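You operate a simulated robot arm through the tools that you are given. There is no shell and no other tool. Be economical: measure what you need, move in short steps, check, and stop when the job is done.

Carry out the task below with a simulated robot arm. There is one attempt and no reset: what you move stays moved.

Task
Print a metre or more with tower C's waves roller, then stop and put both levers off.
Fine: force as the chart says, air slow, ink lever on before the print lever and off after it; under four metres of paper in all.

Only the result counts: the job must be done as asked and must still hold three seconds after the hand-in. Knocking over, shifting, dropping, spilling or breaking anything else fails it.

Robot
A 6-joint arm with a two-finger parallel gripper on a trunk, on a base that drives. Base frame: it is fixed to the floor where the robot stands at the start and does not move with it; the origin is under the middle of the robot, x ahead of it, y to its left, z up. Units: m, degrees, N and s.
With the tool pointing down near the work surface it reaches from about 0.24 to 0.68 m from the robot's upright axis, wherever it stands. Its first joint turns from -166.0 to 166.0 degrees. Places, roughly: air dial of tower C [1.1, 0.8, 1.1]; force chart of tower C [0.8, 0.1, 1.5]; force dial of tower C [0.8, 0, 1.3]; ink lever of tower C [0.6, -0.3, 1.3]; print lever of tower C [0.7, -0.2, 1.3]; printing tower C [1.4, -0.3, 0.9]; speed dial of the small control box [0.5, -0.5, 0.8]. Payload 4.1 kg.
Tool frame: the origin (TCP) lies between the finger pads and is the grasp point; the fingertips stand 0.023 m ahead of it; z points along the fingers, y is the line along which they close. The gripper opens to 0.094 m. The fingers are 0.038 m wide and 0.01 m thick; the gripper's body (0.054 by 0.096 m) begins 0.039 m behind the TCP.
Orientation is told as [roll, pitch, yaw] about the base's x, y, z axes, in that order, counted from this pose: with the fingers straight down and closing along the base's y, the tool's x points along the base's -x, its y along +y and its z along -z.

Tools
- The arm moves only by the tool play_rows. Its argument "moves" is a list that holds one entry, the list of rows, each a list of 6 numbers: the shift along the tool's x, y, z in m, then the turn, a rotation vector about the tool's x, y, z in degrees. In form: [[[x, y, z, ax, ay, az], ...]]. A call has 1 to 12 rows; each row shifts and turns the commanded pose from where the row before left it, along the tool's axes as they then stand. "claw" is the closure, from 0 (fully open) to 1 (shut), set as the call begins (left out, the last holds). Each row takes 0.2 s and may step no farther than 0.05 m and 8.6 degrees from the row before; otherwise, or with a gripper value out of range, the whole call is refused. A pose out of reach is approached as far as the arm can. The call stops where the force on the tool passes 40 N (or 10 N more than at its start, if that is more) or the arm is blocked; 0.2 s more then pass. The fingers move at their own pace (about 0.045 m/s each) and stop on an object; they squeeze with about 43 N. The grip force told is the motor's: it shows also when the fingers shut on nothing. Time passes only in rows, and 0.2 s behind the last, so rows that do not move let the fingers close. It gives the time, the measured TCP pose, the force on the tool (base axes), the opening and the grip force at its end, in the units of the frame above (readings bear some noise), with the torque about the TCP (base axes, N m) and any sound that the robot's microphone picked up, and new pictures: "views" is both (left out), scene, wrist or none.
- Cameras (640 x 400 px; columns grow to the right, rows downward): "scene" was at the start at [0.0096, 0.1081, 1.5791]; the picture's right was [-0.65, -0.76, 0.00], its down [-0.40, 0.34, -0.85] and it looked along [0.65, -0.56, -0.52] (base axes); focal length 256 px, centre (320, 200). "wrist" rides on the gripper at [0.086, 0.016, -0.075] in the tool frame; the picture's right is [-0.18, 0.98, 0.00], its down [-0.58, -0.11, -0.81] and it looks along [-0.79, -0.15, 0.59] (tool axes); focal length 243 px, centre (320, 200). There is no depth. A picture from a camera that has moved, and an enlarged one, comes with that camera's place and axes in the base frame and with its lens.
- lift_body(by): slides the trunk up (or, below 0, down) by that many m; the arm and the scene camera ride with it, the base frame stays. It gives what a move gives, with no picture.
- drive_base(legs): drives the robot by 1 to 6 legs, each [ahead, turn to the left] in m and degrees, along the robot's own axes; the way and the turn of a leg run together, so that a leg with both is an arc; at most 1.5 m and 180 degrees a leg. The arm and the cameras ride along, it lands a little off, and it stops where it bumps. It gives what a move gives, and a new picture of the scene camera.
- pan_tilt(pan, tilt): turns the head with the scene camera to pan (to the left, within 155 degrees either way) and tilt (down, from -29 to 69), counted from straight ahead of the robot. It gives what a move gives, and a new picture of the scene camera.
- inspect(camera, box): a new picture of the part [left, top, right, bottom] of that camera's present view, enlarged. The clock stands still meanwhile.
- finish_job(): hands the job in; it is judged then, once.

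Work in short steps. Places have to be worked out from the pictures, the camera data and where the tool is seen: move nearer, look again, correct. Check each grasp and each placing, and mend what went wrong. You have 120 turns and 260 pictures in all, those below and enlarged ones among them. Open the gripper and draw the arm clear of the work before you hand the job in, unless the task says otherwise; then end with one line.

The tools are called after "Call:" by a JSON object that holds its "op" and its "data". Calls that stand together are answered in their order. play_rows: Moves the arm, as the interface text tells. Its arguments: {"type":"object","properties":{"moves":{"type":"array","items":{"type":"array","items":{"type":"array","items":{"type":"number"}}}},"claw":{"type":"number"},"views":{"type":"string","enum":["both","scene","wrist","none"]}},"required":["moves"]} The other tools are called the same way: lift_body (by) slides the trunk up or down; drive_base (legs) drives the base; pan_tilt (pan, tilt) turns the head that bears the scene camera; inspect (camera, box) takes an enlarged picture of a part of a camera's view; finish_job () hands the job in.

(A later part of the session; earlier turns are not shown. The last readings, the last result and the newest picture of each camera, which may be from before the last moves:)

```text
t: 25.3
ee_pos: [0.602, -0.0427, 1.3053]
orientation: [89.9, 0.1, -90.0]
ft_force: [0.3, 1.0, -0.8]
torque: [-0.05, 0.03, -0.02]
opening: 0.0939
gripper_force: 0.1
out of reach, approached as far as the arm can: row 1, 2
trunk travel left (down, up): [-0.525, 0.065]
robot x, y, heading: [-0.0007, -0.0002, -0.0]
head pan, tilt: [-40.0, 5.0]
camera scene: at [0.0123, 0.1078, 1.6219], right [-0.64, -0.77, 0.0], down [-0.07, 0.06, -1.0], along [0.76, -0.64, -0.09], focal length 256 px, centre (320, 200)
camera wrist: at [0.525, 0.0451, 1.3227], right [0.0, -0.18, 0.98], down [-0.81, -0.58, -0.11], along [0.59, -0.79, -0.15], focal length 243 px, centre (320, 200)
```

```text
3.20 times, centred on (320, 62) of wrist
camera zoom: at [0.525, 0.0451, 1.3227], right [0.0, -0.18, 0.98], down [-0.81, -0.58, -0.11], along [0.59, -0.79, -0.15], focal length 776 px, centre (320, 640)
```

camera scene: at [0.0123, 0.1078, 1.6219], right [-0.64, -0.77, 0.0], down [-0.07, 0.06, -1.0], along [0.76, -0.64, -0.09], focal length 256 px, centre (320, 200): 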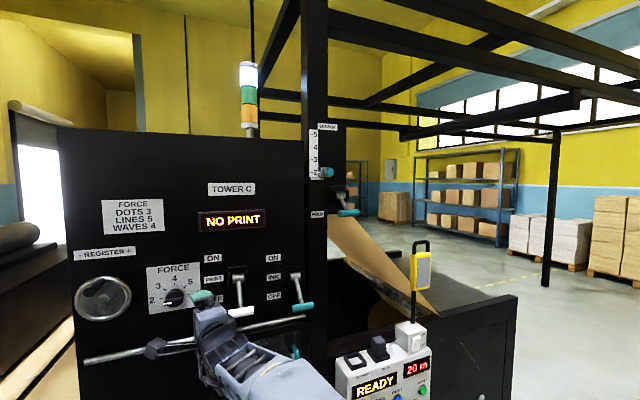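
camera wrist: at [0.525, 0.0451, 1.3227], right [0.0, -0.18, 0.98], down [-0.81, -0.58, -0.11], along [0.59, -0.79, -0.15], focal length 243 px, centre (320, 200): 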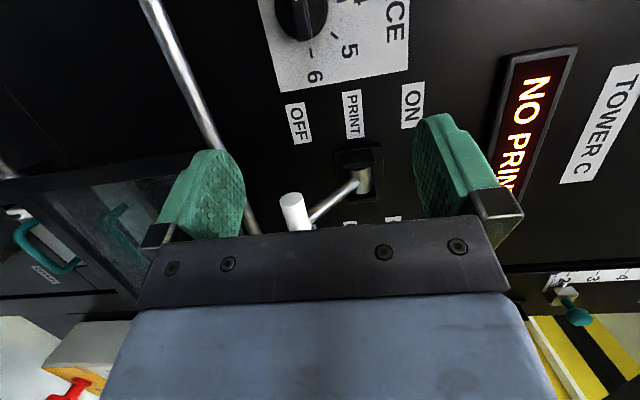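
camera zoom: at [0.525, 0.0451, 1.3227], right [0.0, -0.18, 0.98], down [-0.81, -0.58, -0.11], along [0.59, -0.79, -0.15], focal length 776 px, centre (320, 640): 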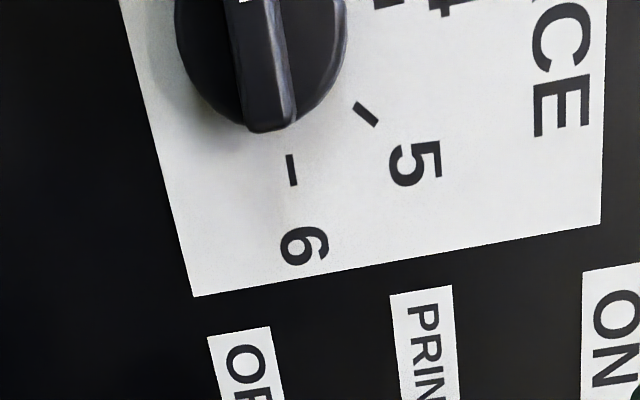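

Knob ≈ [0.755, -0.014, 1.30]. I shift left 0.028 and down a little and re-check the pose.

Call:
{"op": "play_rows", "data": {"moves": [[[0.014, -0.002, 0, 0, 0, 0], [0.014, -0.003, 0, 0, 0, 0], [0, 0, 0.02, 0, 0, 0]]], "views": "both"}}

Call:
{"op": "inspect", "data": {"camera": "wrist", "box": [220, 0, 420, 125]}}

Call:
{"op": "inspect", "data": {"camera": "scene", "box": [120, 240, 260, 340]}}

```text
t: 26.1
ee_pos: [0.6176, -0.041, 1.309]
orientation: [89.9, 0.0, -90.0]
ft_force: [-0.2, -0.7, 0.0]
torque: [0.03, -0.02, -0.01]
opening: 0.094
gripper_force: 0.2
out of reach, approached as far as the arm can: row 1, 2, 3
trunk travel left (down, up): [-0.525, 0.065]
robot x, y, heading: [0.0005, -0.0012, 0.2]
head pan, tilt: [-40.0, 5.0]
camera scene: at [0.0123, 0.1079, 1.6219], right [-0.64, -0.77, 0.0], down [-0.07, 0.06, -1.0], along [0.76, -0.64, -0.09], focal length 256 px, centre (320, 200)
camera wrist: at [0.5428, 0.0454, 1.3253], right [0.0, -0.18, 0.98], down [-0.81, -0.58, -0.11], along [0.59, -0.79, -0.15], focal length 243 px, centre (320, 200)
```

scene: 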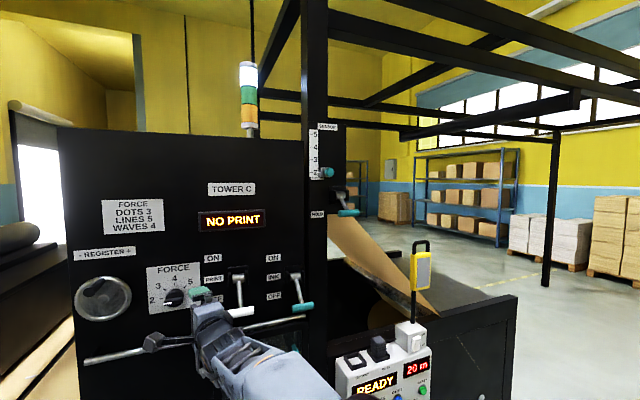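
wrist: 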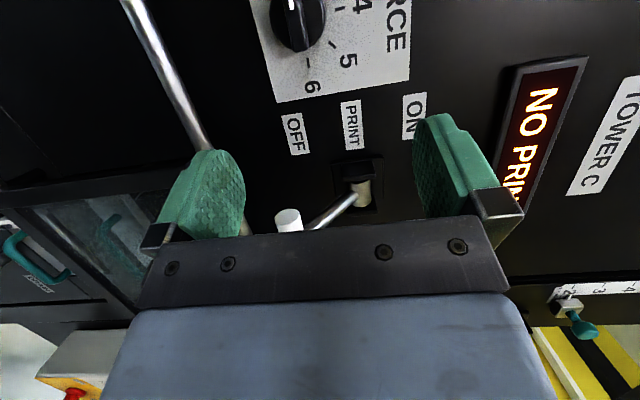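

```text
3.20 times, centred on (320, 62) of wrist
camera zoom: at [0.5428, 0.0454, 1.3253], right [0.0, -0.18, 0.98], down [-0.81, -0.58, -0.11], along [0.59, -0.79, -0.15], focal length 776 px, centre (320, 640)
```

zoom: 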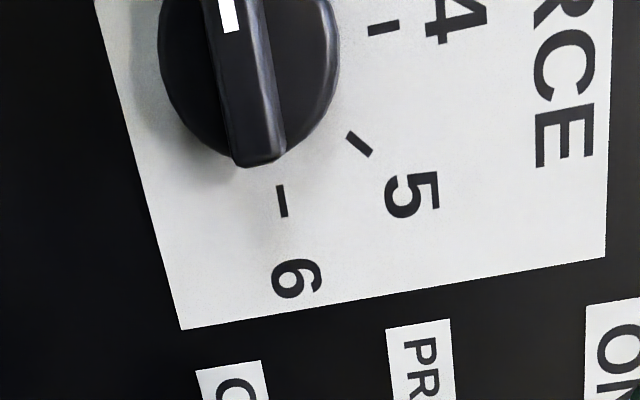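

```text
4.00 times, centred on (190, 290) of scene
camera zoom: at [0.0123, 0.1079, 1.6219], right [-0.64, -0.77, 0.0], down [-0.07, 0.06, -1.0], along [0.76, -0.64, -0.09], focal length 1023 px, centre (840, -160)
```

zoom: 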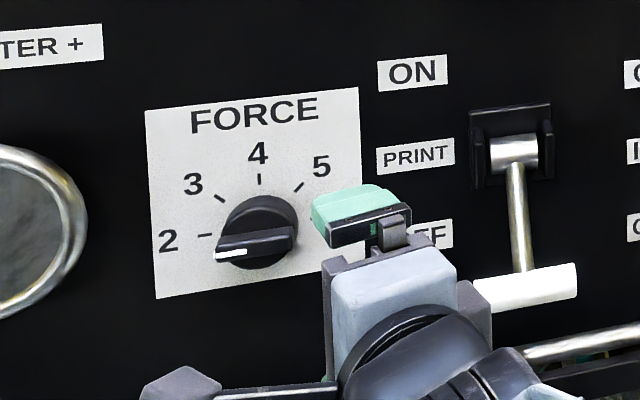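

The arm is at full stretch. I retract a bit and look down to see how far the base can drive forward.

Call:
{"op": "play_rows", "data": {"moves": [[[0, 0, -0.04, 0, 0, 0], [0, 0, -0.04, 0, 0, 0], [0, 0, -0.04, 0, 0, 0], [0, 0, -0.04, 0, 0, 0]]], "views": "none"}}

Call:
{"op": "pan_tilt", "data": {"pan": 10, "tilt": 65}}

```text
t: 27.1
ee_pos: [0.4585, -0.0388, 1.3098]
orientation: [90.0, 0.0, -90.5]
ft_force: [0.0, -0.5, 0.6]
torque: [0.01, 0.02, 0.0]
opening: 0.0941
gripper_force: 0.1
trunk travel left (down, up): [-0.525, 0.065]
robot x, y, heading: [0.0023, 0.0006, 0.0]
head pan, tilt: [-40.0, 5.0]
```

```text
t: 28.4
ee_pos: [0.4605, -0.0393, 1.31]
orientation: [90.0, 0.1, -90.4]
ft_force: [-0.4, 0.0, 0.7]
torque: [-0.02, 0.02, 0.02]
opening: 0.0942
gripper_force: 0.1
trunk travel left (down, up): [-0.525, 0.065]
robot x, y, heading: [-0.0024, 0.0006, -0.4]
head pan, tilt: [10.0, 65.0]
camera scene: at [0.0015, 0.1774, 1.5339], right [0.17, -0.98, 0.0], down [-0.89, -0.16, -0.42], along [0.42, 0.07, -0.91], focal length 256 px, centre (320, 200)
```

scene: 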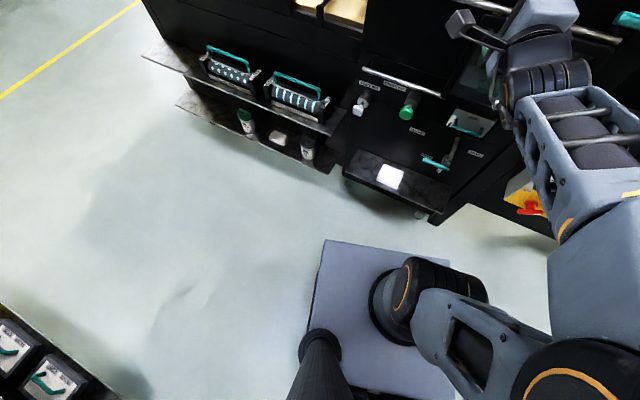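

The platform clears well; I raise the trunk 0.06 and drive forward 0.12.

Call:
{"op": "lift_body", "data": {"by": 0.06}}

Call:
{"op": "drive_base", "data": {"legs": [[0.12, 0]]}}

```text
t: 29.4
ee_pos: [0.4599, -0.0411, 1.3705]
orientation: [90.0, -0.1, -90.4]
ft_force: [0.8, 0.2, 0.3]
torque: [-0.02, 0.0, -0.03]
opening: 0.0941
gripper_force: 0.1
trunk travel left (down, up): [-0.585, 0.005]
robot x, y, heading: [0.0021, 0.0001, 0.0]
head pan, tilt: [10.0, 65.0]
```

```text
t: 30.6
ee_pos: [0.5792, -0.0404, 1.3704]
orientation: [89.9, -0.1, -90.3]
ft_force: [0.3, 1.0, 0.1]
torque: [-0.01, -0.04, 0.02]
opening: 0.0941
gripper_force: 0.0
trunk travel left (down, up): [-0.585, 0.005]
robot x, y, heading: [0.1166, -0.0004, 0.0]
head pan, tilt: [10.0, 65.0]
camera scene: at [0.1212, 0.1774, 1.5938], right [0.17, -0.98, 0.0], down [-0.89, -0.16, -0.42], along [0.42, 0.07, -0.91], focal length 256 px, centre (320, 200)
```

scene: 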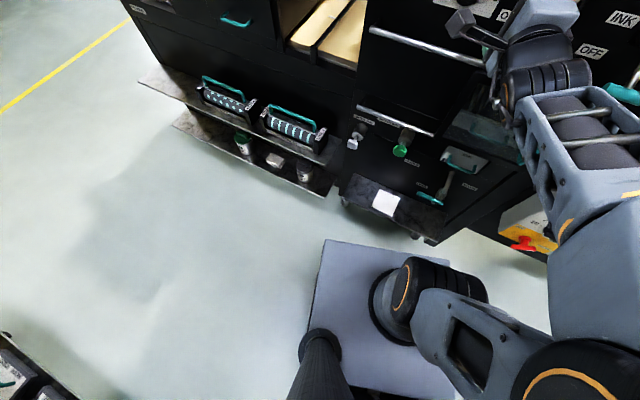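

Clear. Now lower the tool to z≈1.30, shift left to y≈-0.014, and turn the head to watch.

Call:
{"op": "play_rows", "data": {"moves": [[[0.013, -0.035, 0, 0, 0, 0], [0.013, -0.035, 0, 0, 0, 0], [0, 0, 0.03, 0, 0, 0], [0, 0, 0.03, 0, 0, 0]]], "views": "wrist"}}

Call:
{"op": "pan_tilt", "data": {"pan": -25, "tilt": 25}}

```text
t: 31.6
ee_pos: [0.6325, -0.0474, 1.3031]
orientation: [89.9, 0.1, -90.0]
ft_force: [-0.2, -1.0, -0.9]
torque: [-0.04, 0.02, -0.01]
opening: 0.094
gripper_force: 0.2
out of reach, approached as far as the arm can: row 2, 3, 4
trunk travel left (down, up): [-0.585, 0.005]
robot x, y, heading: [0.1177, -0.0009, 0.3]
head pan, tilt: [10.0, 65.0]
camera wrist: at [0.556, 0.0404, 1.3201], right [0.0, -0.18, 0.98], down [-0.81, -0.58, -0.11], along [0.59, -0.79, -0.15], focal length 243 px, centre (320, 200)
```

wrist: 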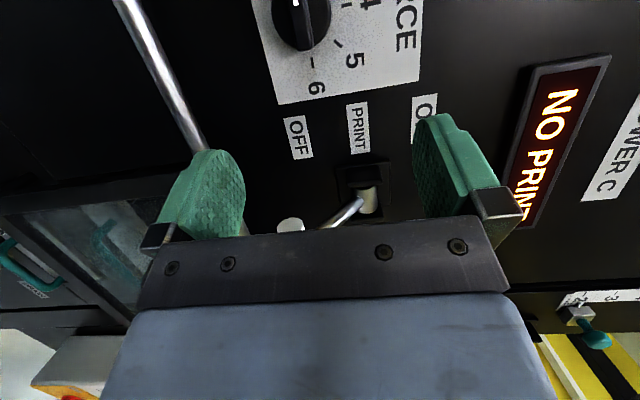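

```text
t: 32.7
ee_pos: [0.6311, -0.0461, 1.3052]
orientation: [89.9, 0.0, -90.0]
ft_force: [-0.5, 0.5, 0.4]
torque: [0.01, -0.03, 0.0]
opening: 0.094
gripper_force: 0.1
trunk travel left (down, up): [-0.585, 0.005]
robot x, y, heading: [0.1176, -0.0003, 0.1]
head pan, tilt: [-25.0, 25.0]
camera scene: at [0.1437, 0.1279, 1.6494], right [-0.42, -0.91, 0.0], down [-0.38, 0.18, -0.91], along [0.82, -0.38, -0.42], focal length 256 px, centre (320, 200)
```

scene: 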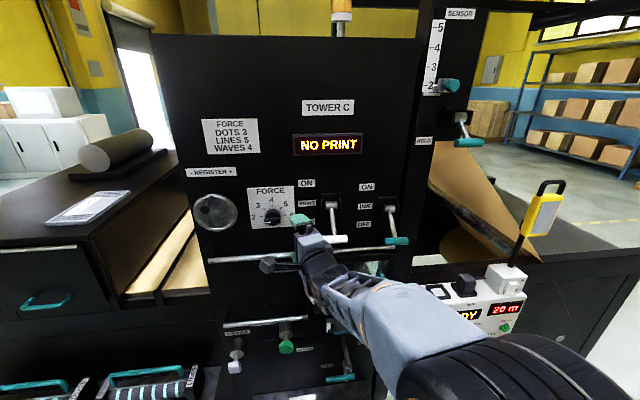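

The arm can't bring the forward-pointing tool nearer to its centreline than y≈-0.045 rel; it works better to the robot's right. I retract and shift the base left by ~0.17 m.

Call:
{"op": "play_rows", "data": {"moves": [[[0, 0, -0.04, 0, 0, 0], [0, 0, -0.04, 0, 0, 0], [0, 0, -0.04, 0, 0, 0], [0, 0.03, -0.03, 0, 0, 0]]], "views": "none"}}

Call:
{"op": "drive_base", "data": {"legs": [[-0.05, 0], [0, 60], [0.2, 0], [0, -60]]}}

```text
t: 33.7
ee_pos: [0.5065, -0.0507, 1.3618]
orientation: [90.0, -0.1, -90.5]
ft_force: [-0.9, 0.2, -0.2]
torque: [0.01, -0.01, -0.03]
opening: 0.094
gripper_force: 0.1
out of reach, approached as far as the arm can: row 2, 3
trunk travel left (down, up): [-0.585, 0.005]
robot x, y, heading: [0.1189, 0.0002, -0.0]
head pan, tilt: [-25.0, 25.0]
```

```text
t: 41.1
ee_pos: [0.5545, 0.1309, 1.3597]
orientation: [90.0, 0.0, -89.2]
ft_force: [0.1, -0.2, -0.2]
torque: [-0.03, -0.01, 0.01]
opening: 0.0939
gripper_force: 0.0
trunk travel left (down, up): [-0.585, 0.005]
robot x, y, heading: [0.1673, 0.1739, 1.1]
head pan, tilt: [-25.0, 25.0]
camera scene: at [0.1882, 0.3025, 1.6495], right [-0.4, -0.91, 0.0], down [-0.39, 0.17, -0.91], along [0.83, -0.37, -0.42], focal length 256 px, centre (320, 200)
```

scene: 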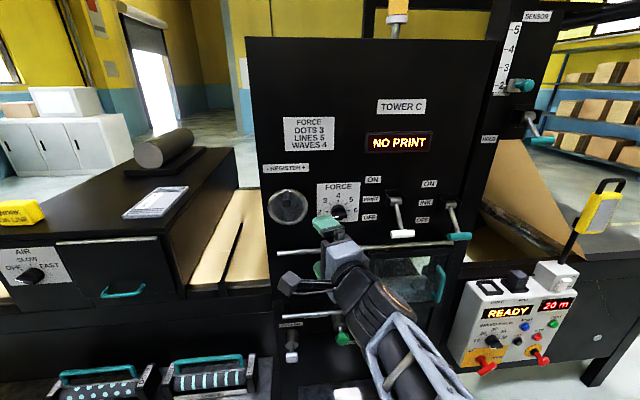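

Robot now at y=0.174. Move the tool right 0.145 and down 0.06 to face the knob.

Call:
{"op": "play_rows", "data": {"moves": [[[-0.035, -0.015, 0, 0, 0, 0], [-0.035, -0.015, 0, 0, 0, 0], [-0.04, -0.015, 0, 0, 0, 0], [-0.035, -0.013, 0.01, 0, 0, -1.1], [0, 0, 0.03, 0, 0, 0]]], "views": "wrist"}}

Call:
{"op": "inspect", "data": {"camera": "wrist", "box": [220, 0, 420, 125]}}

```text
t: 42.3
ee_pos: [0.5965, -0.0148, 1.302]
orientation: [90.0, -1.1, -89.3]
ft_force: [-0.6, -0.1, 0.4]
torque: [0.02, -0.04, 0.0]
opening: 0.0941
gripper_force: 0.1
trunk travel left (down, up): [-0.585, 0.005]
robot x, y, heading: [0.1643, 0.1715, 1.0]
head pan, tilt: [-25.0, 25.0]
camera wrist: at [0.5189, 0.0703, 1.3167], right [0.0, -0.17, 0.99], down [-0.8, -0.59, -0.1], along [0.6, -0.79, -0.13], focal length 243 px, centre (320, 200)
```

wrist: 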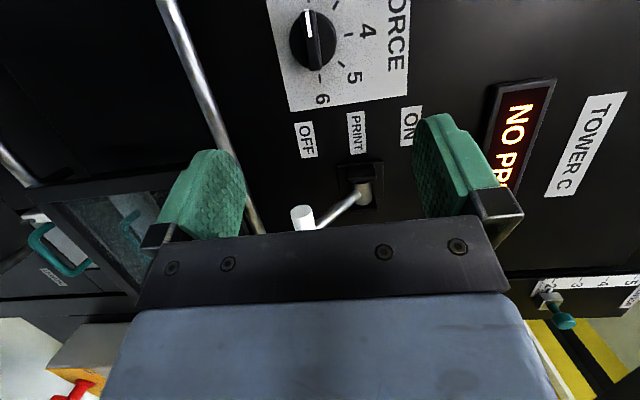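

```text
3.20 times, centred on (320, 62) of wrist
camera zoom: at [0.5189, 0.0703, 1.3167], right [0.0, -0.17, 0.99], down [-0.8, -0.59, -0.1], along [0.6, -0.79, -0.13], focal length 776 px, centre (320, 640)
```

zoom: 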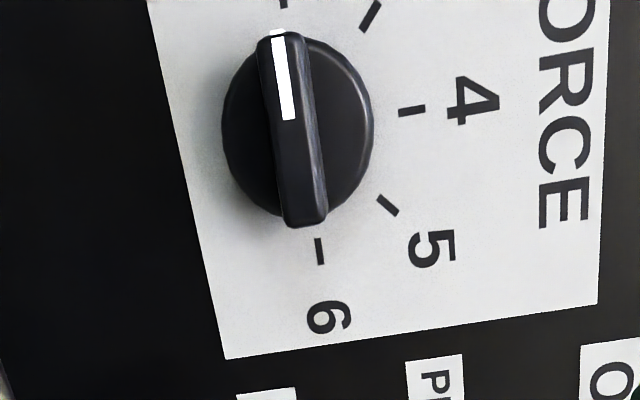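

Knob axis is ~6 mm below and ~5 mm left of the tool line. I correct and advance 0.12.

Call:
{"op": "play_rows", "data": {"moves": [[[0.005, -0.006, 0.04, 0, 0, 0], [0, 0, 0.04, 0, 0, 0], [0, 0, 0.03, 0, 0, 0], [0, 0, 0.01, 0, 0, 0]]], "views": "both"}}

Call:
{"op": "inspect", "data": {"camera": "wrist", "box": [220, 60, 420, 230]}}

Call:
{"op": "inspect", "data": {"camera": "scene", "box": [280, 160, 440, 270]}}

```text
t: 43.3
ee_pos: [0.715, -0.0086, 1.2964]
orientation: [90.0, -1.2, -89.2]
ft_force: [-0.4, -0.6, 0.0]
torque: [0.02, 0.01, 0.02]
opening: 0.0941
gripper_force: 0.1
trunk travel left (down, up): [-0.585, 0.005]
robot x, y, heading: [0.166, 0.174, 1.3]
head pan, tilt: [-25.0, 25.0]
camera scene: at [0.1885, 0.3025, 1.6495], right [-0.4, -0.91, 0.0], down [-0.39, 0.17, -0.91], along [0.83, -0.37, -0.42], focal length 256 px, centre (320, 200)
camera wrist: at [0.639, 0.0769, 1.3107], right [0.0, -0.16, 0.99], down [-0.8, -0.59, -0.1], along [0.6, -0.79, -0.13], focal length 243 px, centre (320, 200)
```

scene: 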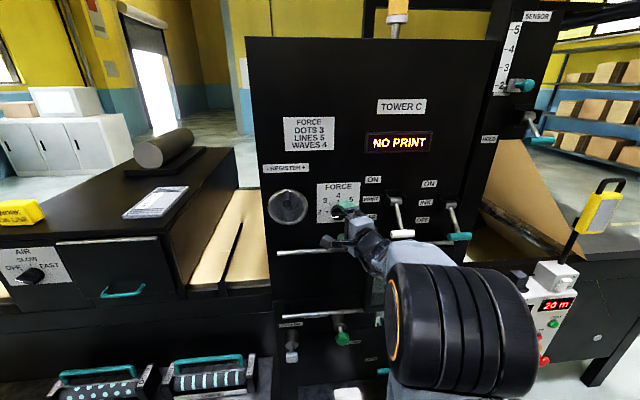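
wrist: 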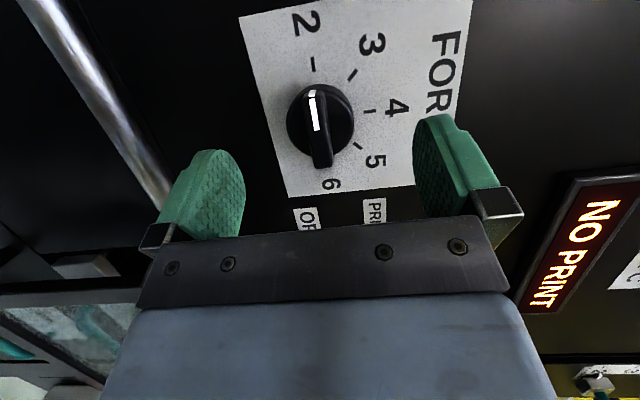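

```text
2.35 times, centred on (320, 145) of wrist
camera zoom: at [0.639, 0.0769, 1.3107], right [0.0, -0.16, 0.99], down [-0.8, -0.59, -0.1], along [0.6, -0.79, -0.13], focal length 571 px, centre (320, 329)
```

zoom: 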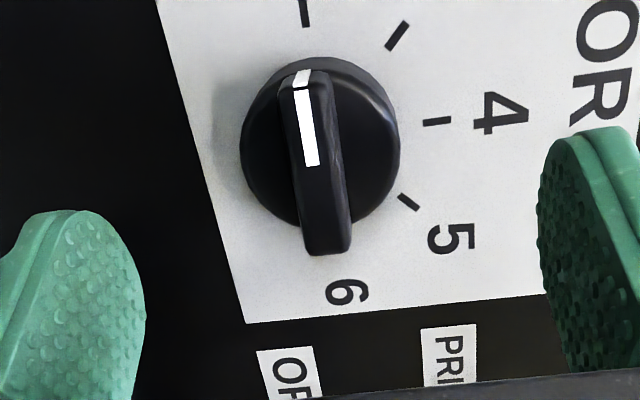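

```text
3.64 times, centred on (360, 215) of scene
camera zoom: at [0.1885, 0.3025, 1.6495], right [-0.4, -0.91, 0.0], down [-0.39, 0.17, -0.91], along [0.83, -0.37, -0.42], focal length 930 px, centre (174, 146)
```

zoom: 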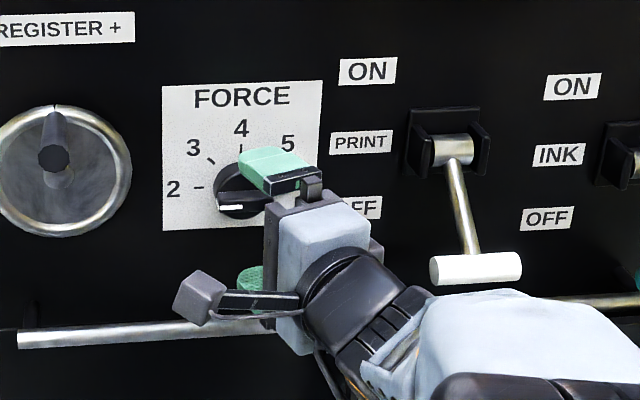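

Well centred; the bar's front is ~0.039 ahead of the TCP. Advance 0.03 gently.

Call:
{"op": "play_rows", "data": {"moves": [[[0, 0, 0.01, 0, 0, 0], [0, 0, 0.01, 0, 0, 0], [0, 0, 0.01, 0, 0, 0]]], "views": "wrist"}}

Call:
{"op": "inspect", "data": {"camera": "wrist", "box": [180, 80, 460, 240]}}

```text
t: 44.1
ee_pos: [0.7481, -0.009, 1.2957]
orientation: [90.0, -1.1, -89.2]
ft_force: [0.0, 0.1, -0.4]
torque: [0.0, 0.01, 0.02]
opening: 0.0941
gripper_force: 0.1
trunk travel left (down, up): [-0.585, 0.005]
robot x, y, heading: [0.1642, 0.1762, 0.9]
head pan, tilt: [-25.0, 25.0]
camera wrist: at [0.6702, 0.0771, 1.31], right [0.0, -0.17, 0.99], down [-0.8, -0.59, -0.1], along [0.6, -0.79, -0.13], focal length 243 px, centre (320, 200)
```

wrist: 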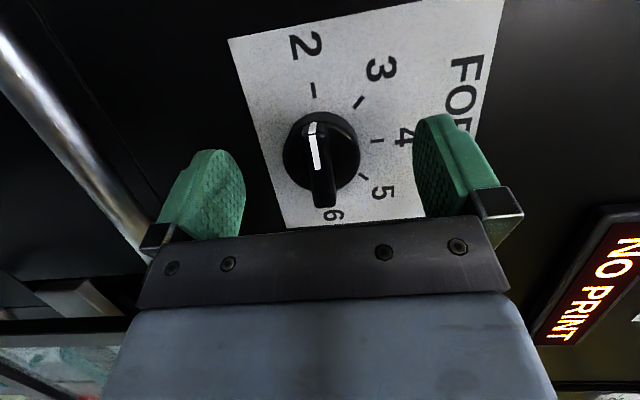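

```text
2.29 times, centred on (320, 160) of wrist
camera zoom: at [0.6702, 0.0771, 1.31], right [0.0, -0.17, 0.99], down [-0.8, -0.59, -0.1], along [0.6, -0.79, -0.13], focal length 555 px, centre (320, 291)
```

zoom: 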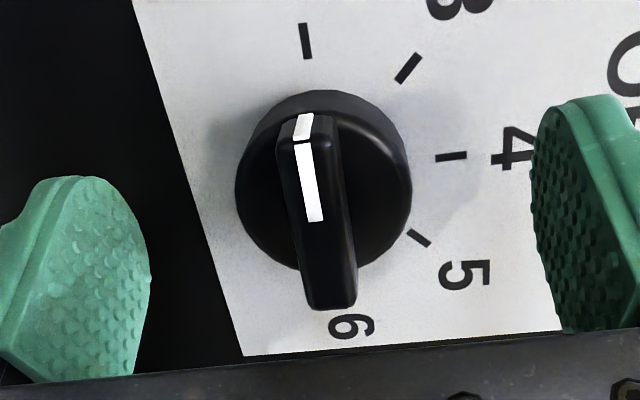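

Fingertips now overlap the bar by ~13 mm. Close the gripper.

Call:
{"op": "play_rows", "data": {"moves": [[[0, 0, 0, 0, 0, 0], [0, 0, 0, 0, 0, 0], [0, 0, 0, 0, 0, 0], [0, 0, 0, 0, 0, 0], [0, 0, 0, 0, 0, 0]]], "claw": 1, "views": "wrist"}}

```text
t: 45.3
ee_pos: [0.7453, -0.0085, 1.295]
orientation: [89.8, -1.1, -89.3]
ft_force: [-13.0, 3.4, -12.0]
torque: [0.47, 0.28, -0.29]
opening: 0.0133
gripper_force: 30.5
trunk travel left (down, up): [-0.585, 0.005]
robot x, y, heading: [0.1671, 0.1709, 1.3]
head pan, tilt: [-25.0, 25.0]
camera wrist: at [0.6682, 0.0772, 1.3093], right [0.0, -0.17, 0.99], down [-0.8, -0.59, -0.1], along [0.6, -0.79, -0.14], focal length 243 px, centre (320, 200)
```

wrist: 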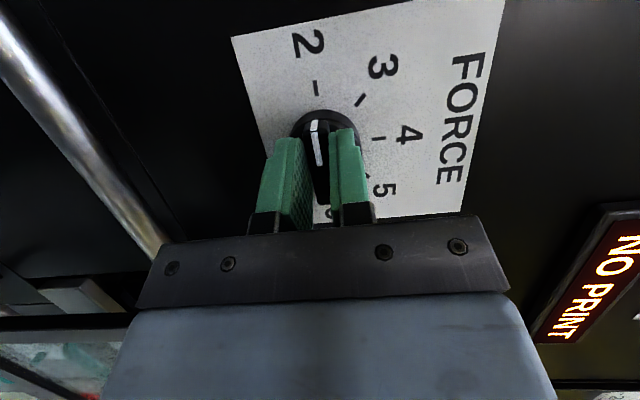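

The bar is gripped (13 mm). Turn +45° first and check.

Call:
{"op": "play_rows", "data": {"moves": [[[0, 0, 0, 0, 0, 7.5], [0, 0, 0, 0, 0, 7.5], [0, 0, 0, 0, 0, 7.5], [0, 0, 0, 0, 0, 7.5], [0, 0, 0, 0, 0, 7.5], [0, 0, 0, 0, 0, 7.5]]], "views": "wrist"}}

```text
t: 46.7
ee_pos: [0.7433, -0.0096, 1.3012]
orientation: [90.7, 44.2, -89.0]
ft_force: [-19.7, -9.8, 8.2]
torque: [-0.42, -1.14, -0.23]
opening: 0.0154
gripper_force: 44.8
trunk travel left (down, up): [-0.585, 0.005]
robot x, y, heading: [0.1642, 0.1738, 0.9]
head pan, tilt: [-25.0, 25.0]
camera wrist: at [0.6659, 0.0406, 1.3712], right [0.0, -0.82, 0.58], down [-0.8, -0.35, -0.49], along [0.6, -0.46, -0.65], focal length 243 px, centre (320, 200)
```

wrist: 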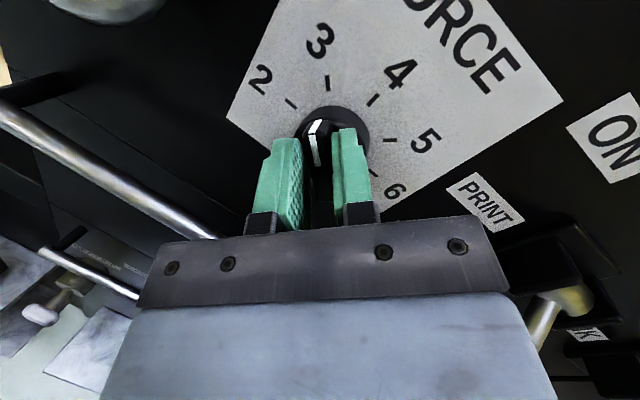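

It follows to 3. Continue to 4.

Call:
{"op": "play_rows", "data": {"moves": [[[0, 0, -0.001, 0, 0, 7.7], [0, 0, 0, 0, 0, 7.7], [0, 0, 0, 0, 0, 7.7], [0, 0, 0, 0, 0, 7.7], [0, 0, 0, 0, 0, 7.7], [0, 0, 0, 0, 0, 7.7]]], "views": "wrist"}}

Call:
{"op": "inspect", "data": {"camera": "wrist", "box": [220, 50, 420, 200]}}

```text
t: 47.9
ee_pos: [0.7411, -0.0141, 1.3002]
orientation: [93.0, 79.8, -86.9]
ft_force: [-16.5, -10.8, 3.1]
torque: [-0.05, 0.09, -0.88]
opening: 0.0151
gripper_force: 45.3
trunk travel left (down, up): [-0.585, 0.005]
robot x, y, heading: [0.1583, 0.1715, 0.5]
head pan, tilt: [-25.0, 25.0]
stopped in row 5: the force on the tool passed its limit at 53 N (the readings are from after the stop); the commanded pose is now the measured one
camera wrist: at [0.6646, -0.0146, 1.3868], right [0.0, -1.0, -0.01], down [-0.8, 0.0, -0.6], along [0.6, 0.01, -0.8], focal length 243 px, centre (320, 200)
```

wrist: 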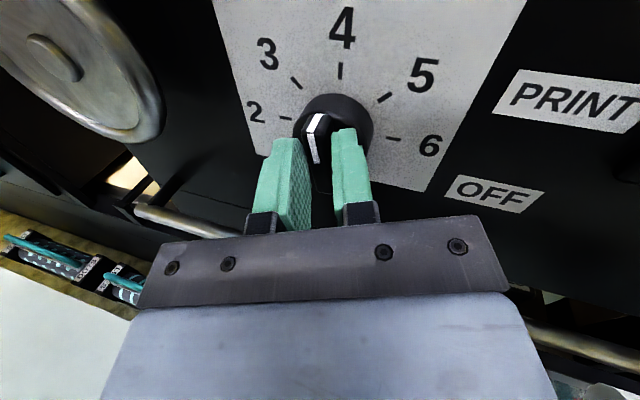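

```text
2.67 times, centred on (320, 125) of wrist
camera zoom: at [0.6646, -0.0146, 1.3868], right [0.0, -1.0, -0.01], down [-0.8, 0.0, -0.6], along [0.6, 0.01, -0.8], focal length 647 px, centre (320, 400)
```

zoom: 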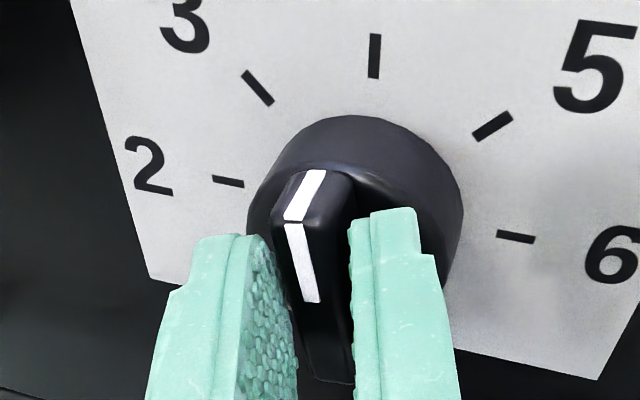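

The force limit stopped it near 80°. Release, back off, and look where the pointer stands.

Call:
{"op": "play_rows", "data": {"moves": [[[0, 0, 0, 0, 0, 0], [0, 0, 0, 0, 0, 0], [0, 0, 0, 0, 0, 0], [0, 0, -0.03, 0, 0, 0], [0, 0, -0.03, 0, 0, 0], [0, 0, -0.04, 0, 0, 0]]], "claw": 0, "views": "both"}}

Call:
{"op": "inspect", "data": {"camera": "wrist", "box": [220, 0, 420, 125]}}

Call:
{"op": "inspect", "data": {"camera": "scene", "box": [280, 160, 440, 270]}}

```text
t: 48.6
ee_pos: [0.7414, 0.0058, 1.3004]
orientation: [92.6, 79.3, -85.6]
ft_force: [-31.2, 40.4, -3.0]
torque: [0.42, 0.4, -0.38]
opening: 0.0643
gripper_force: 0.1
trunk travel left (down, up): [-0.585, 0.005]
robot x, y, heading: [0.165, 0.1747, 1.5]
head pan, tilt: [-25.0, 25.0]
stopped in row 3: the force on the tool passed its limit at 43 N (the readings are from after the stop); the commanded pose is now the measured one
camera scene: at [0.1801, 0.3102, 1.6489], right [-0.4, -0.92, 0.0], down [-0.38, 0.16, -0.91], along [0.83, -0.36, -0.42], focal length 256 px, centre (320, 200)
camera wrist: at [0.6643, 0.004, 1.3873], right [0.03, -1.0, 0.0], down [-0.8, -0.03, -0.6], along [0.6, 0.02, -0.8], focal length 243 px, centre (320, 200)
```

scene: 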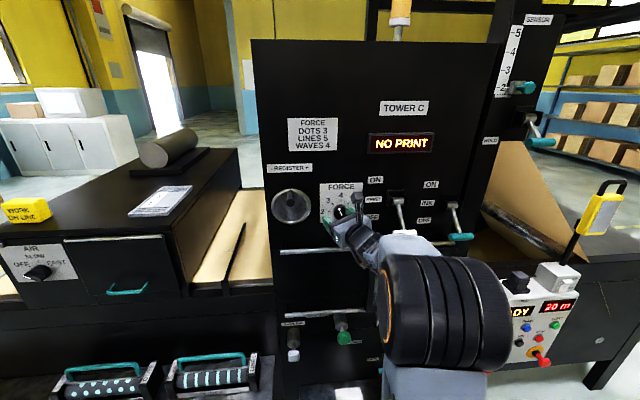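
wrist: 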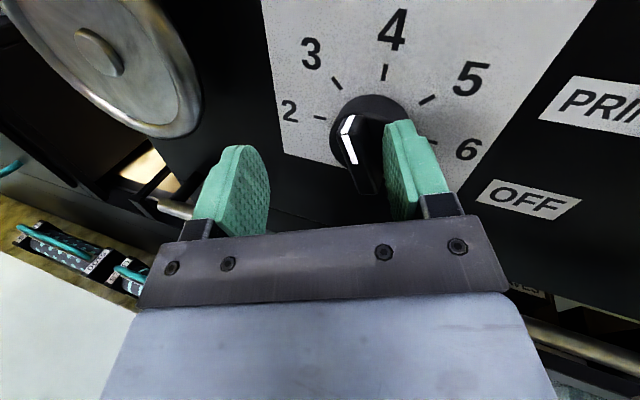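

```text
3.20 times, centred on (320, 62) of wrist
camera zoom: at [0.6643, 0.004, 1.3873], right [0.03, -1.0, 0.0], down [-0.8, -0.03, -0.6], along [0.6, 0.02, -0.8], focal length 776 px, centre (320, 640)
```

zoom: 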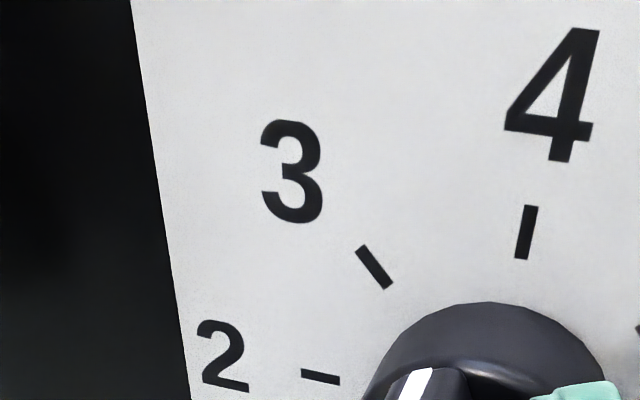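

```text
3.64 times, centred on (360, 215) of scene
camera zoom: at [0.1801, 0.3102, 1.6489], right [-0.4, -0.92, 0.0], down [-0.38, 0.16, -0.91], along [0.83, -0.36, -0.42], focal length 930 px, centre (174, 146)
```

zoom: 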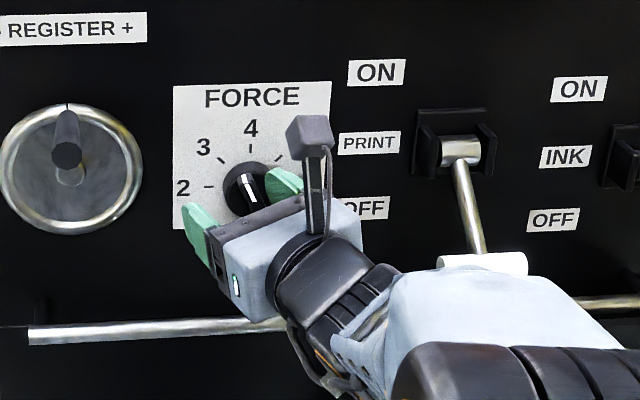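

The gripper is pressed sideways against the bar (arm compliance). I back straight off in small steps to free it.

Call:
{"op": "play_rows", "data": {"moves": [[[0, 0.006, -0.006, 0, 0, 0], [0, 0.006, -0.008, 0, 0, 0], [0, 0, -0.02, 0, 0, 0], [0, 0, -0.03, 0, 0, 0], [0, 0, -0.03, 0, 0, 0]]], "views": "both"}}

```text
t: 49.8
ee_pos: [0.6529, -0.0155, 1.3005]
orientation: [92.1, 79.7, -87.0]
ft_force: [-0.2, 0.4, 0.0]
torque: [-0.03, 0.0, -0.02]
opening: 0.0939
gripper_force: 0.0
trunk travel left (down, up): [-0.585, 0.005]
robot x, y, heading: [0.1667, 0.1719, 1.0]
head pan, tilt: [-25.0, 25.0]
camera scene: at [0.1871, 0.3032, 1.6494], right [-0.4, -0.92, 0.0], down [-0.39, 0.17, -0.91], along [0.83, -0.37, -0.42], focal length 256 px, centre (320, 200)
camera wrist: at [0.5747, -0.0181, 1.3881], right [0.02, -1.0, 0.0], down [-0.8, -0.01, -0.6], along [0.6, 0.01, -0.8], focal length 243 px, centre (320, 200)
```

scene: 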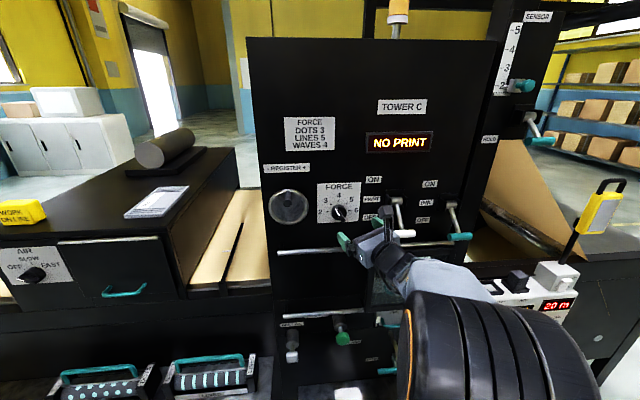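
wrist: 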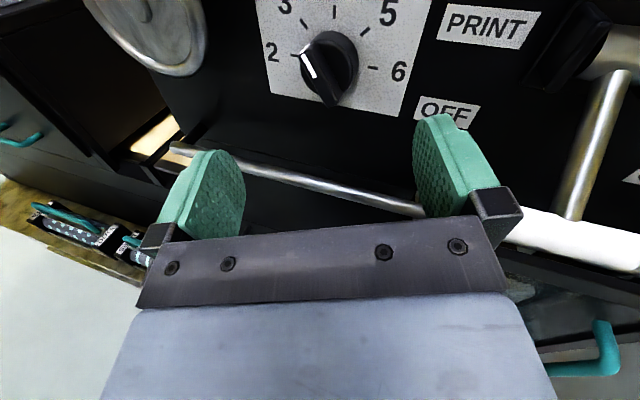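

Free. Look closely at the knob and the print lever.

Call:
{"op": "inspect", "data": {"camera": "wrist", "box": [220, 0, 440, 135]}}

Call:
{"op": "inspect", "data": {"camera": "scene", "box": [290, 160, 480, 280]}}

```text
2.91 times, centred on (330, 68) of wrist
camera zoom: at [0.5747, -0.0181, 1.3881], right [0.02, -1.0, 0.0], down [-0.8, -0.01, -0.6], along [0.6, 0.01, -0.8], focal length 706 px, centre (291, 586)
```

zoom: 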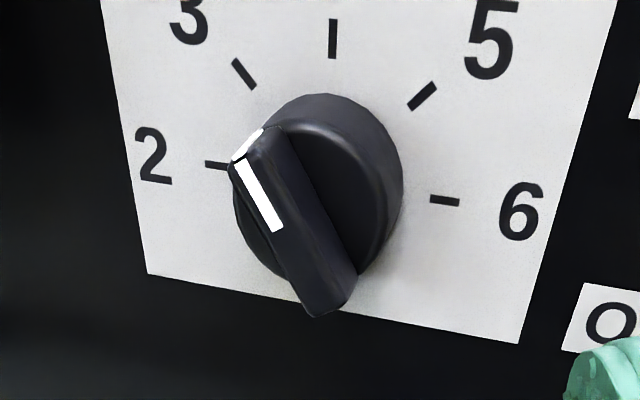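

```text
3.33 times, centred on (385, 220) of scene
camera zoom: at [0.1871, 0.3032, 1.6494], right [-0.4, -0.92, 0.0], down [-0.39, 0.17, -0.91], along [0.83, -0.37, -0.42], focal length 852 px, centre (103, 133)
```

zoom: 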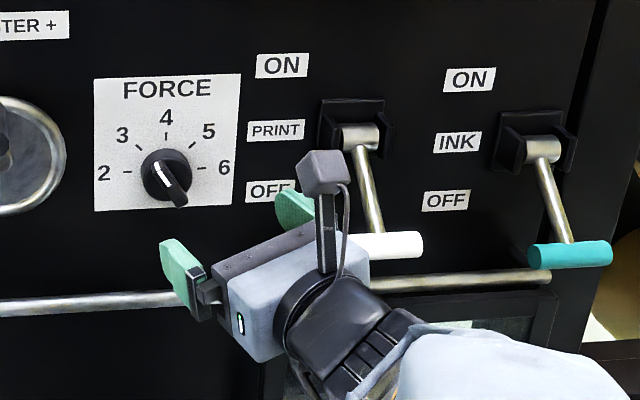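

The dial stands about 31° short of 4. The knob axis is near y≈-0.016, z≈1.296; I align, roll back 20.7° to match the bar, and approach deeper.

Call:
{"op": "play_rows", "data": {"moves": [[[-0.0048, 0.0012, 0, 0, 0, -7], [0, 0, 0, 0, 0, -7], [0, 0, 0, 0, 0, -6.7], [0, 0, 0.03, 0, 0, 0], [0, 0, 0.03, 0, 0, 0], [0, 0, 0, 0, 0, 0]]], "views": "both"}}

Call:
{"op": "inspect", "data": {"camera": "wrist", "box": [220, 70, 420, 195]}}

Call:
{"op": "inspect", "data": {"camera": "scene", "box": [290, 160, 480, 280]}}

```text
t: 51.2
ee_pos: [0.7136, -0.0196, 1.2964]
orientation: [90.5, 58.9, -88.4]
ft_force: [0.2, 0.4, 0.1]
torque: [-0.03, -0.01, 0.02]
opening: 0.0938
gripper_force: 0.1
trunk travel left (down, up): [-0.585, 0.005]
robot x, y, heading: [0.164, 0.1769, 1.3]
head pan, tilt: [-25.0, 25.0]
camera scene: at [0.1876, 0.3025, 1.6495], right [-0.4, -0.92, 0.0], down [-0.39, 0.17, -0.91], along [0.83, -0.37, -0.42], focal length 256 px, centre (320, 200)
camera wrist: at [0.6362, 0.0099, 1.3779], right [0.02, -0.94, 0.35], down [-0.8, -0.22, -0.56], along [0.6, -0.27, -0.75], focal length 243 px, centre (320, 200)
```

scene: 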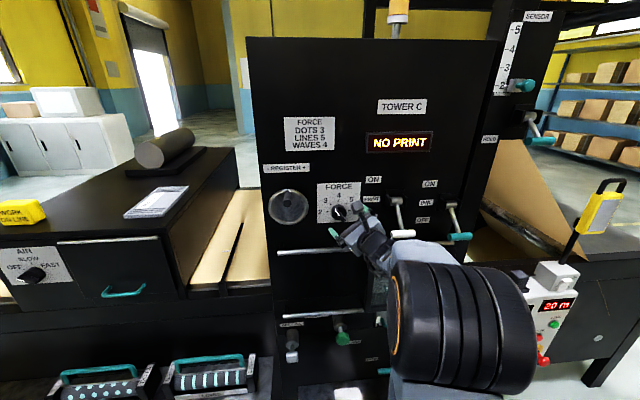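
wrist: 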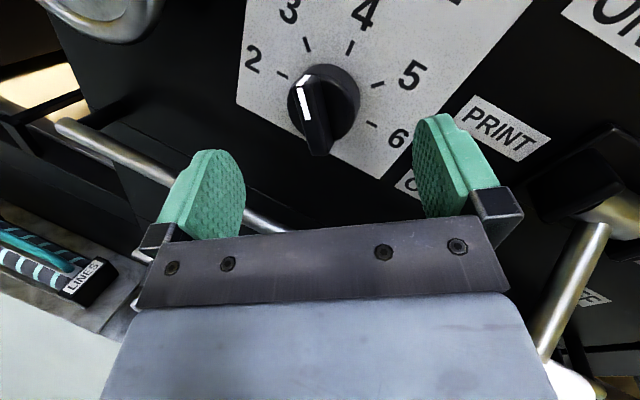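

```text
3.20 times, centred on (320, 132) of wrist
camera zoom: at [0.6362, 0.0099, 1.3779], right [0.02, -0.94, 0.35], down [-0.8, -0.22, -0.56], along [0.6, -0.27, -0.75], focal length 776 px, centre (320, 416)
```

zoom: 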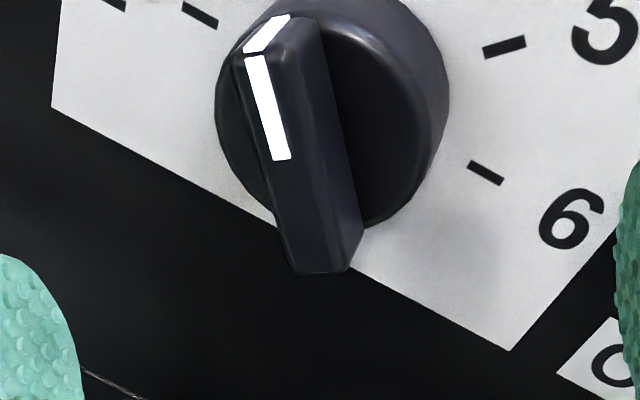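

```text
3.33 times, centred on (385, 220) of scene
camera zoom: at [0.1876, 0.3025, 1.6495], right [-0.4, -0.92, 0.0], down [-0.39, 0.17, -0.91], along [0.83, -0.37, -0.42], focal length 852 px, centre (103, 133)
```

zoom: 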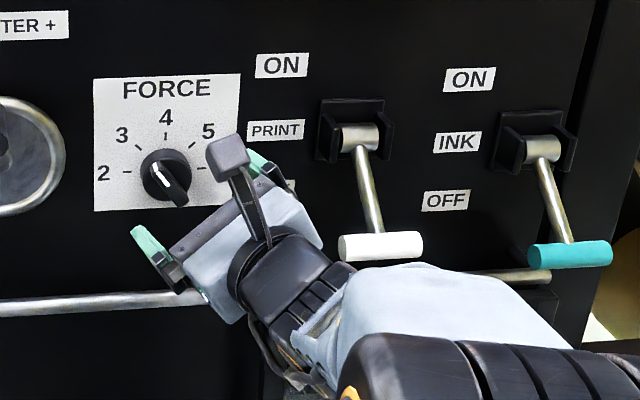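

Good alignment (offset ~4 mm along closing axis). Correct, advance 0.043, then close.

Call:
{"op": "play_rows", "data": {"moves": [[[0, -0.004, 0.015, 0, 0, 0], [0, 0, 0.015, 0, 0, 0], [0, 0, 0.012, 0, 0, 0]]], "views": "none"}}

Call:
{"op": "play_rows", "data": {"moves": [[[0, 0, 0, 0, 0, 0], [0, 0, 0, 0, 0, 0], [0, 0, 0, 0, 0, 0], [0, 0, 0, 0, 0, 0], [0, 0, 0, 0, 0, 0]]], "claw": 1, "views": "both"}}

Call:
{"op": "inspect", "data": {"camera": "scene", "box": [290, 160, 480, 280]}}

```text
t: 52.0
ee_pos: [0.7505, -0.0173, 1.2938]
orientation: [90.6, 58.9, -88.6]
ft_force: [-21.0, 1.7, -3.1]
torque: [0.17, -0.21, -1.14]
opening: 0.0922
gripper_force: 0.0
trunk travel left (down, up): [-0.585, 0.005]
robot x, y, heading: [0.1682, 0.1752, 1.3]
head pan, tilt: [-25.0, 25.0]
```

```text
t: 53.2
ee_pos: [0.7554, -0.0182, 1.2957]
orientation: [91.2, 59.0, -88.1]
ft_force: [8.0, -16.0, 19.8]
torque: [0.06, -0.13, -0.94]
opening: 0.0449
gripper_force: 44.8
trunk travel left (down, up): [-0.585, 0.005]
robot x, y, heading: [0.1655, 0.1734, 1.2]
head pan, tilt: [-25.0, 25.0]
camera scene: at [0.1876, 0.2996, 1.6499], right [-0.4, -0.91, 0.0], down [-0.39, 0.17, -0.91], along [0.83, -0.37, -0.42], focal length 256 px, centre (320, 200)
camera wrist: at [0.677, 0.0101, 1.3777], right [0.01, -0.94, 0.35], down [-0.8, -0.22, -0.56], along [0.6, -0.27, -0.75], focal length 243 px, centre (320, 200)
```

scene: 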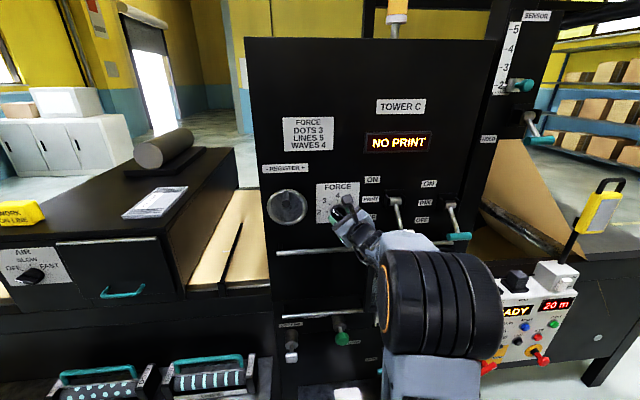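
wrist: 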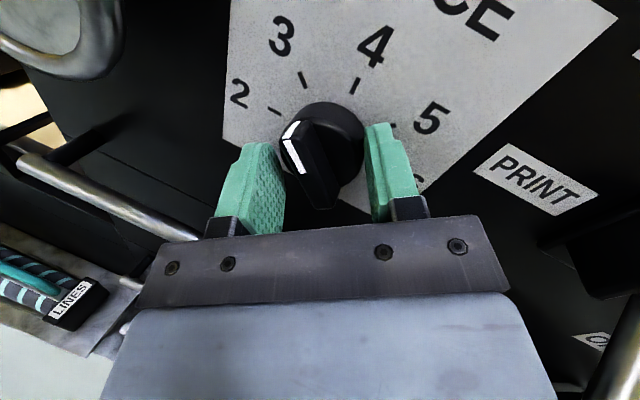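

```text
3.33 times, centred on (385, 220) of scene
camera zoom: at [0.1876, 0.2996, 1.6499], right [-0.4, -0.91, 0.0], down [-0.39, 0.17, -0.91], along [0.83, -0.37, -0.42], focal length 852 px, centre (103, 133)
```

zoom: 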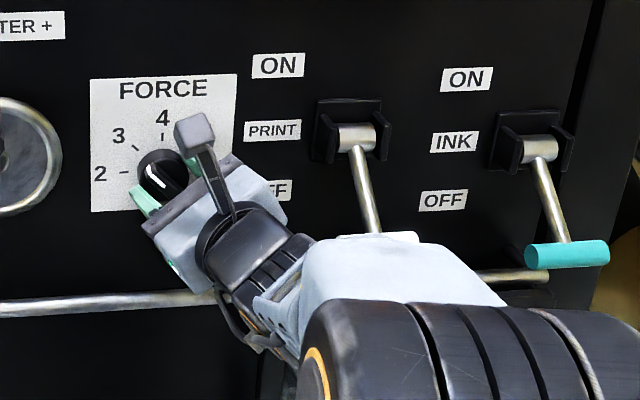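

Now the fingers hold the knob's round body (45 mm). Ease off 2 mm and turn +30°.

Call:
{"op": "play_rows", "data": {"moves": [[[0, 0, -0.002, 0, 0, 0], [0, 0, 0, 0, 0, 6], [0, 0, 0, 0, 0, 6], [0, 0, 0, 0, 0, 6], [0, 0, 0, 0, 0, 6], [0, 0, 0, 0, 0, 6]]], "views": "wrist"}}

Call:
{"op": "inspect", "data": {"camera": "scene", "box": [290, 160, 480, 280]}}

```text
t: 54.3
ee_pos: [0.7462, -0.0261, 1.2928]
orientation: [90.6, 77.6, -89.3]
ft_force: [-15.1, -14.2, 0.0]
torque: [-0.05, -0.38, -1.42]
opening: 0.0338
gripper_force: 44.7
trunk travel left (down, up): [-0.585, 0.005]
robot x, y, heading: [0.1646, 0.1704, 0.6]
head pan, tilt: [-25.0, 25.0]
stopped in row 5: the force on the tool passed its limit at 40 N (the readings are from after the stop); the commanded pose is now the measured one
camera wrist: at [0.6706, -0.0222, 1.3798], right [0.0, -1.0, 0.03], down [-0.8, -0.02, -0.59], along [0.59, -0.02, -0.8], focal length 243 px, centre (320, 200)
```

wrist: 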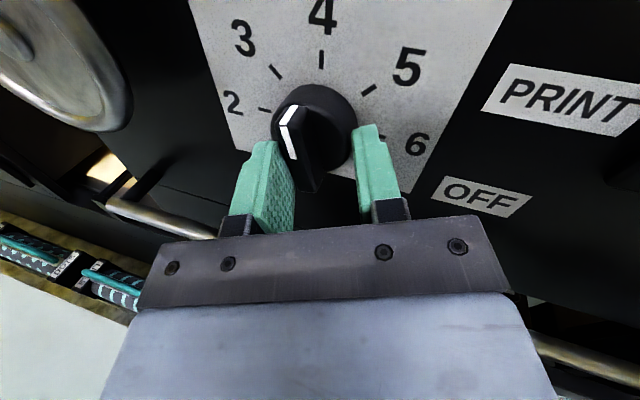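

```text
3.33 times, centred on (385, 220) of scene
camera zoom: at [0.1858, 0.2997, 1.6495], right [-0.41, -0.91, 0.0], down [-0.38, 0.18, -0.91], along [0.83, -0.37, -0.42], focal length 852 px, centre (103, 133)
```

zoom: 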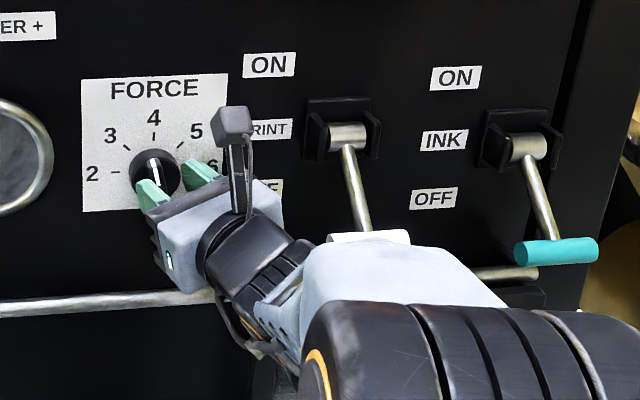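

The knob advanced to about -15°, but the forearm seems to press under the print lever's handle. I release, back away, and lower the trunk so the forearm comes from below.

Call:
{"op": "play_rows", "data": {"moves": [[[0, 0, 0, 0, 0, 0], [0, 0, -0.004, 0, 0, 0], [0, 0, -0.01, 0, 0, 0], [0, 0, -0.02, 0, 0, 0], [0, 0, -0.04, 0, 0, 0], [0, 0, -0.04, 0, 0, 0], [0, 0, -0.04, 0, 0, 0]]], "claw": 0, "views": "wrist"}}

Call:
{"op": "inspect", "data": {"camera": "scene", "box": [290, 160, 480, 280]}}

```text
t: 55.9
ee_pos: [0.5979, -0.0206, 1.2899]
orientation: [90.4, 77.4, -89.0]
ft_force: [0.2, 0.3, 0.3]
torque: [0.0, 0.0, 0.01]
opening: 0.0939
gripper_force: 0.1
trunk travel left (down, up): [-0.585, 0.005]
robot x, y, heading: [0.1655, 0.1717, 0.6]
head pan, tilt: [-25.0, 25.0]
camera wrist: at [0.5213, -0.0178, 1.3777], right [0.01, -1.0, 0.03], down [-0.81, -0.03, -0.59], along [0.59, -0.02, -0.8], focal length 243 px, centre (320, 200)
```

wrist: 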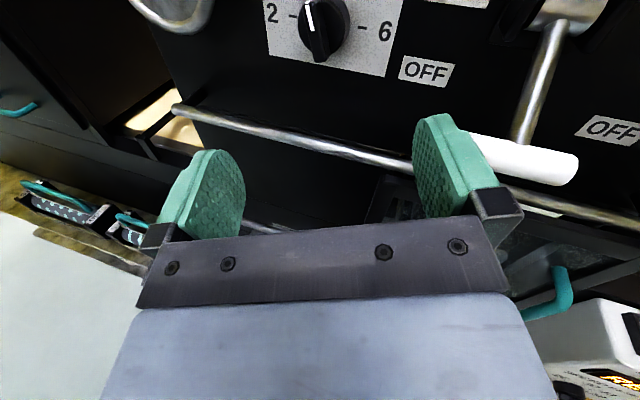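

```text
3.33 times, centred on (385, 220) of scene
camera zoom: at [0.1876, 0.3024, 1.6494], right [-0.41, -0.91, 0.0], down [-0.39, 0.17, -0.91], along [0.83, -0.37, -0.42], focal length 852 px, centre (103, 133)
```

zoom: 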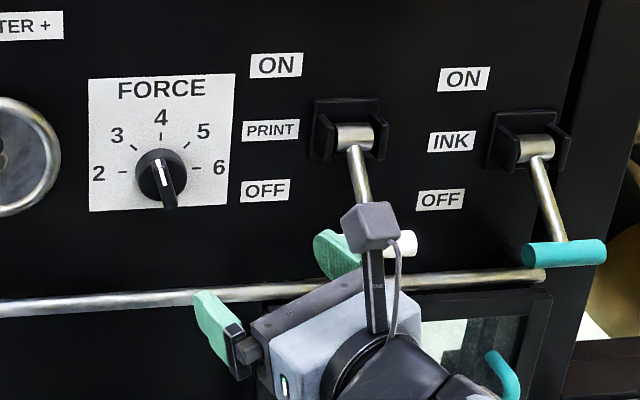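

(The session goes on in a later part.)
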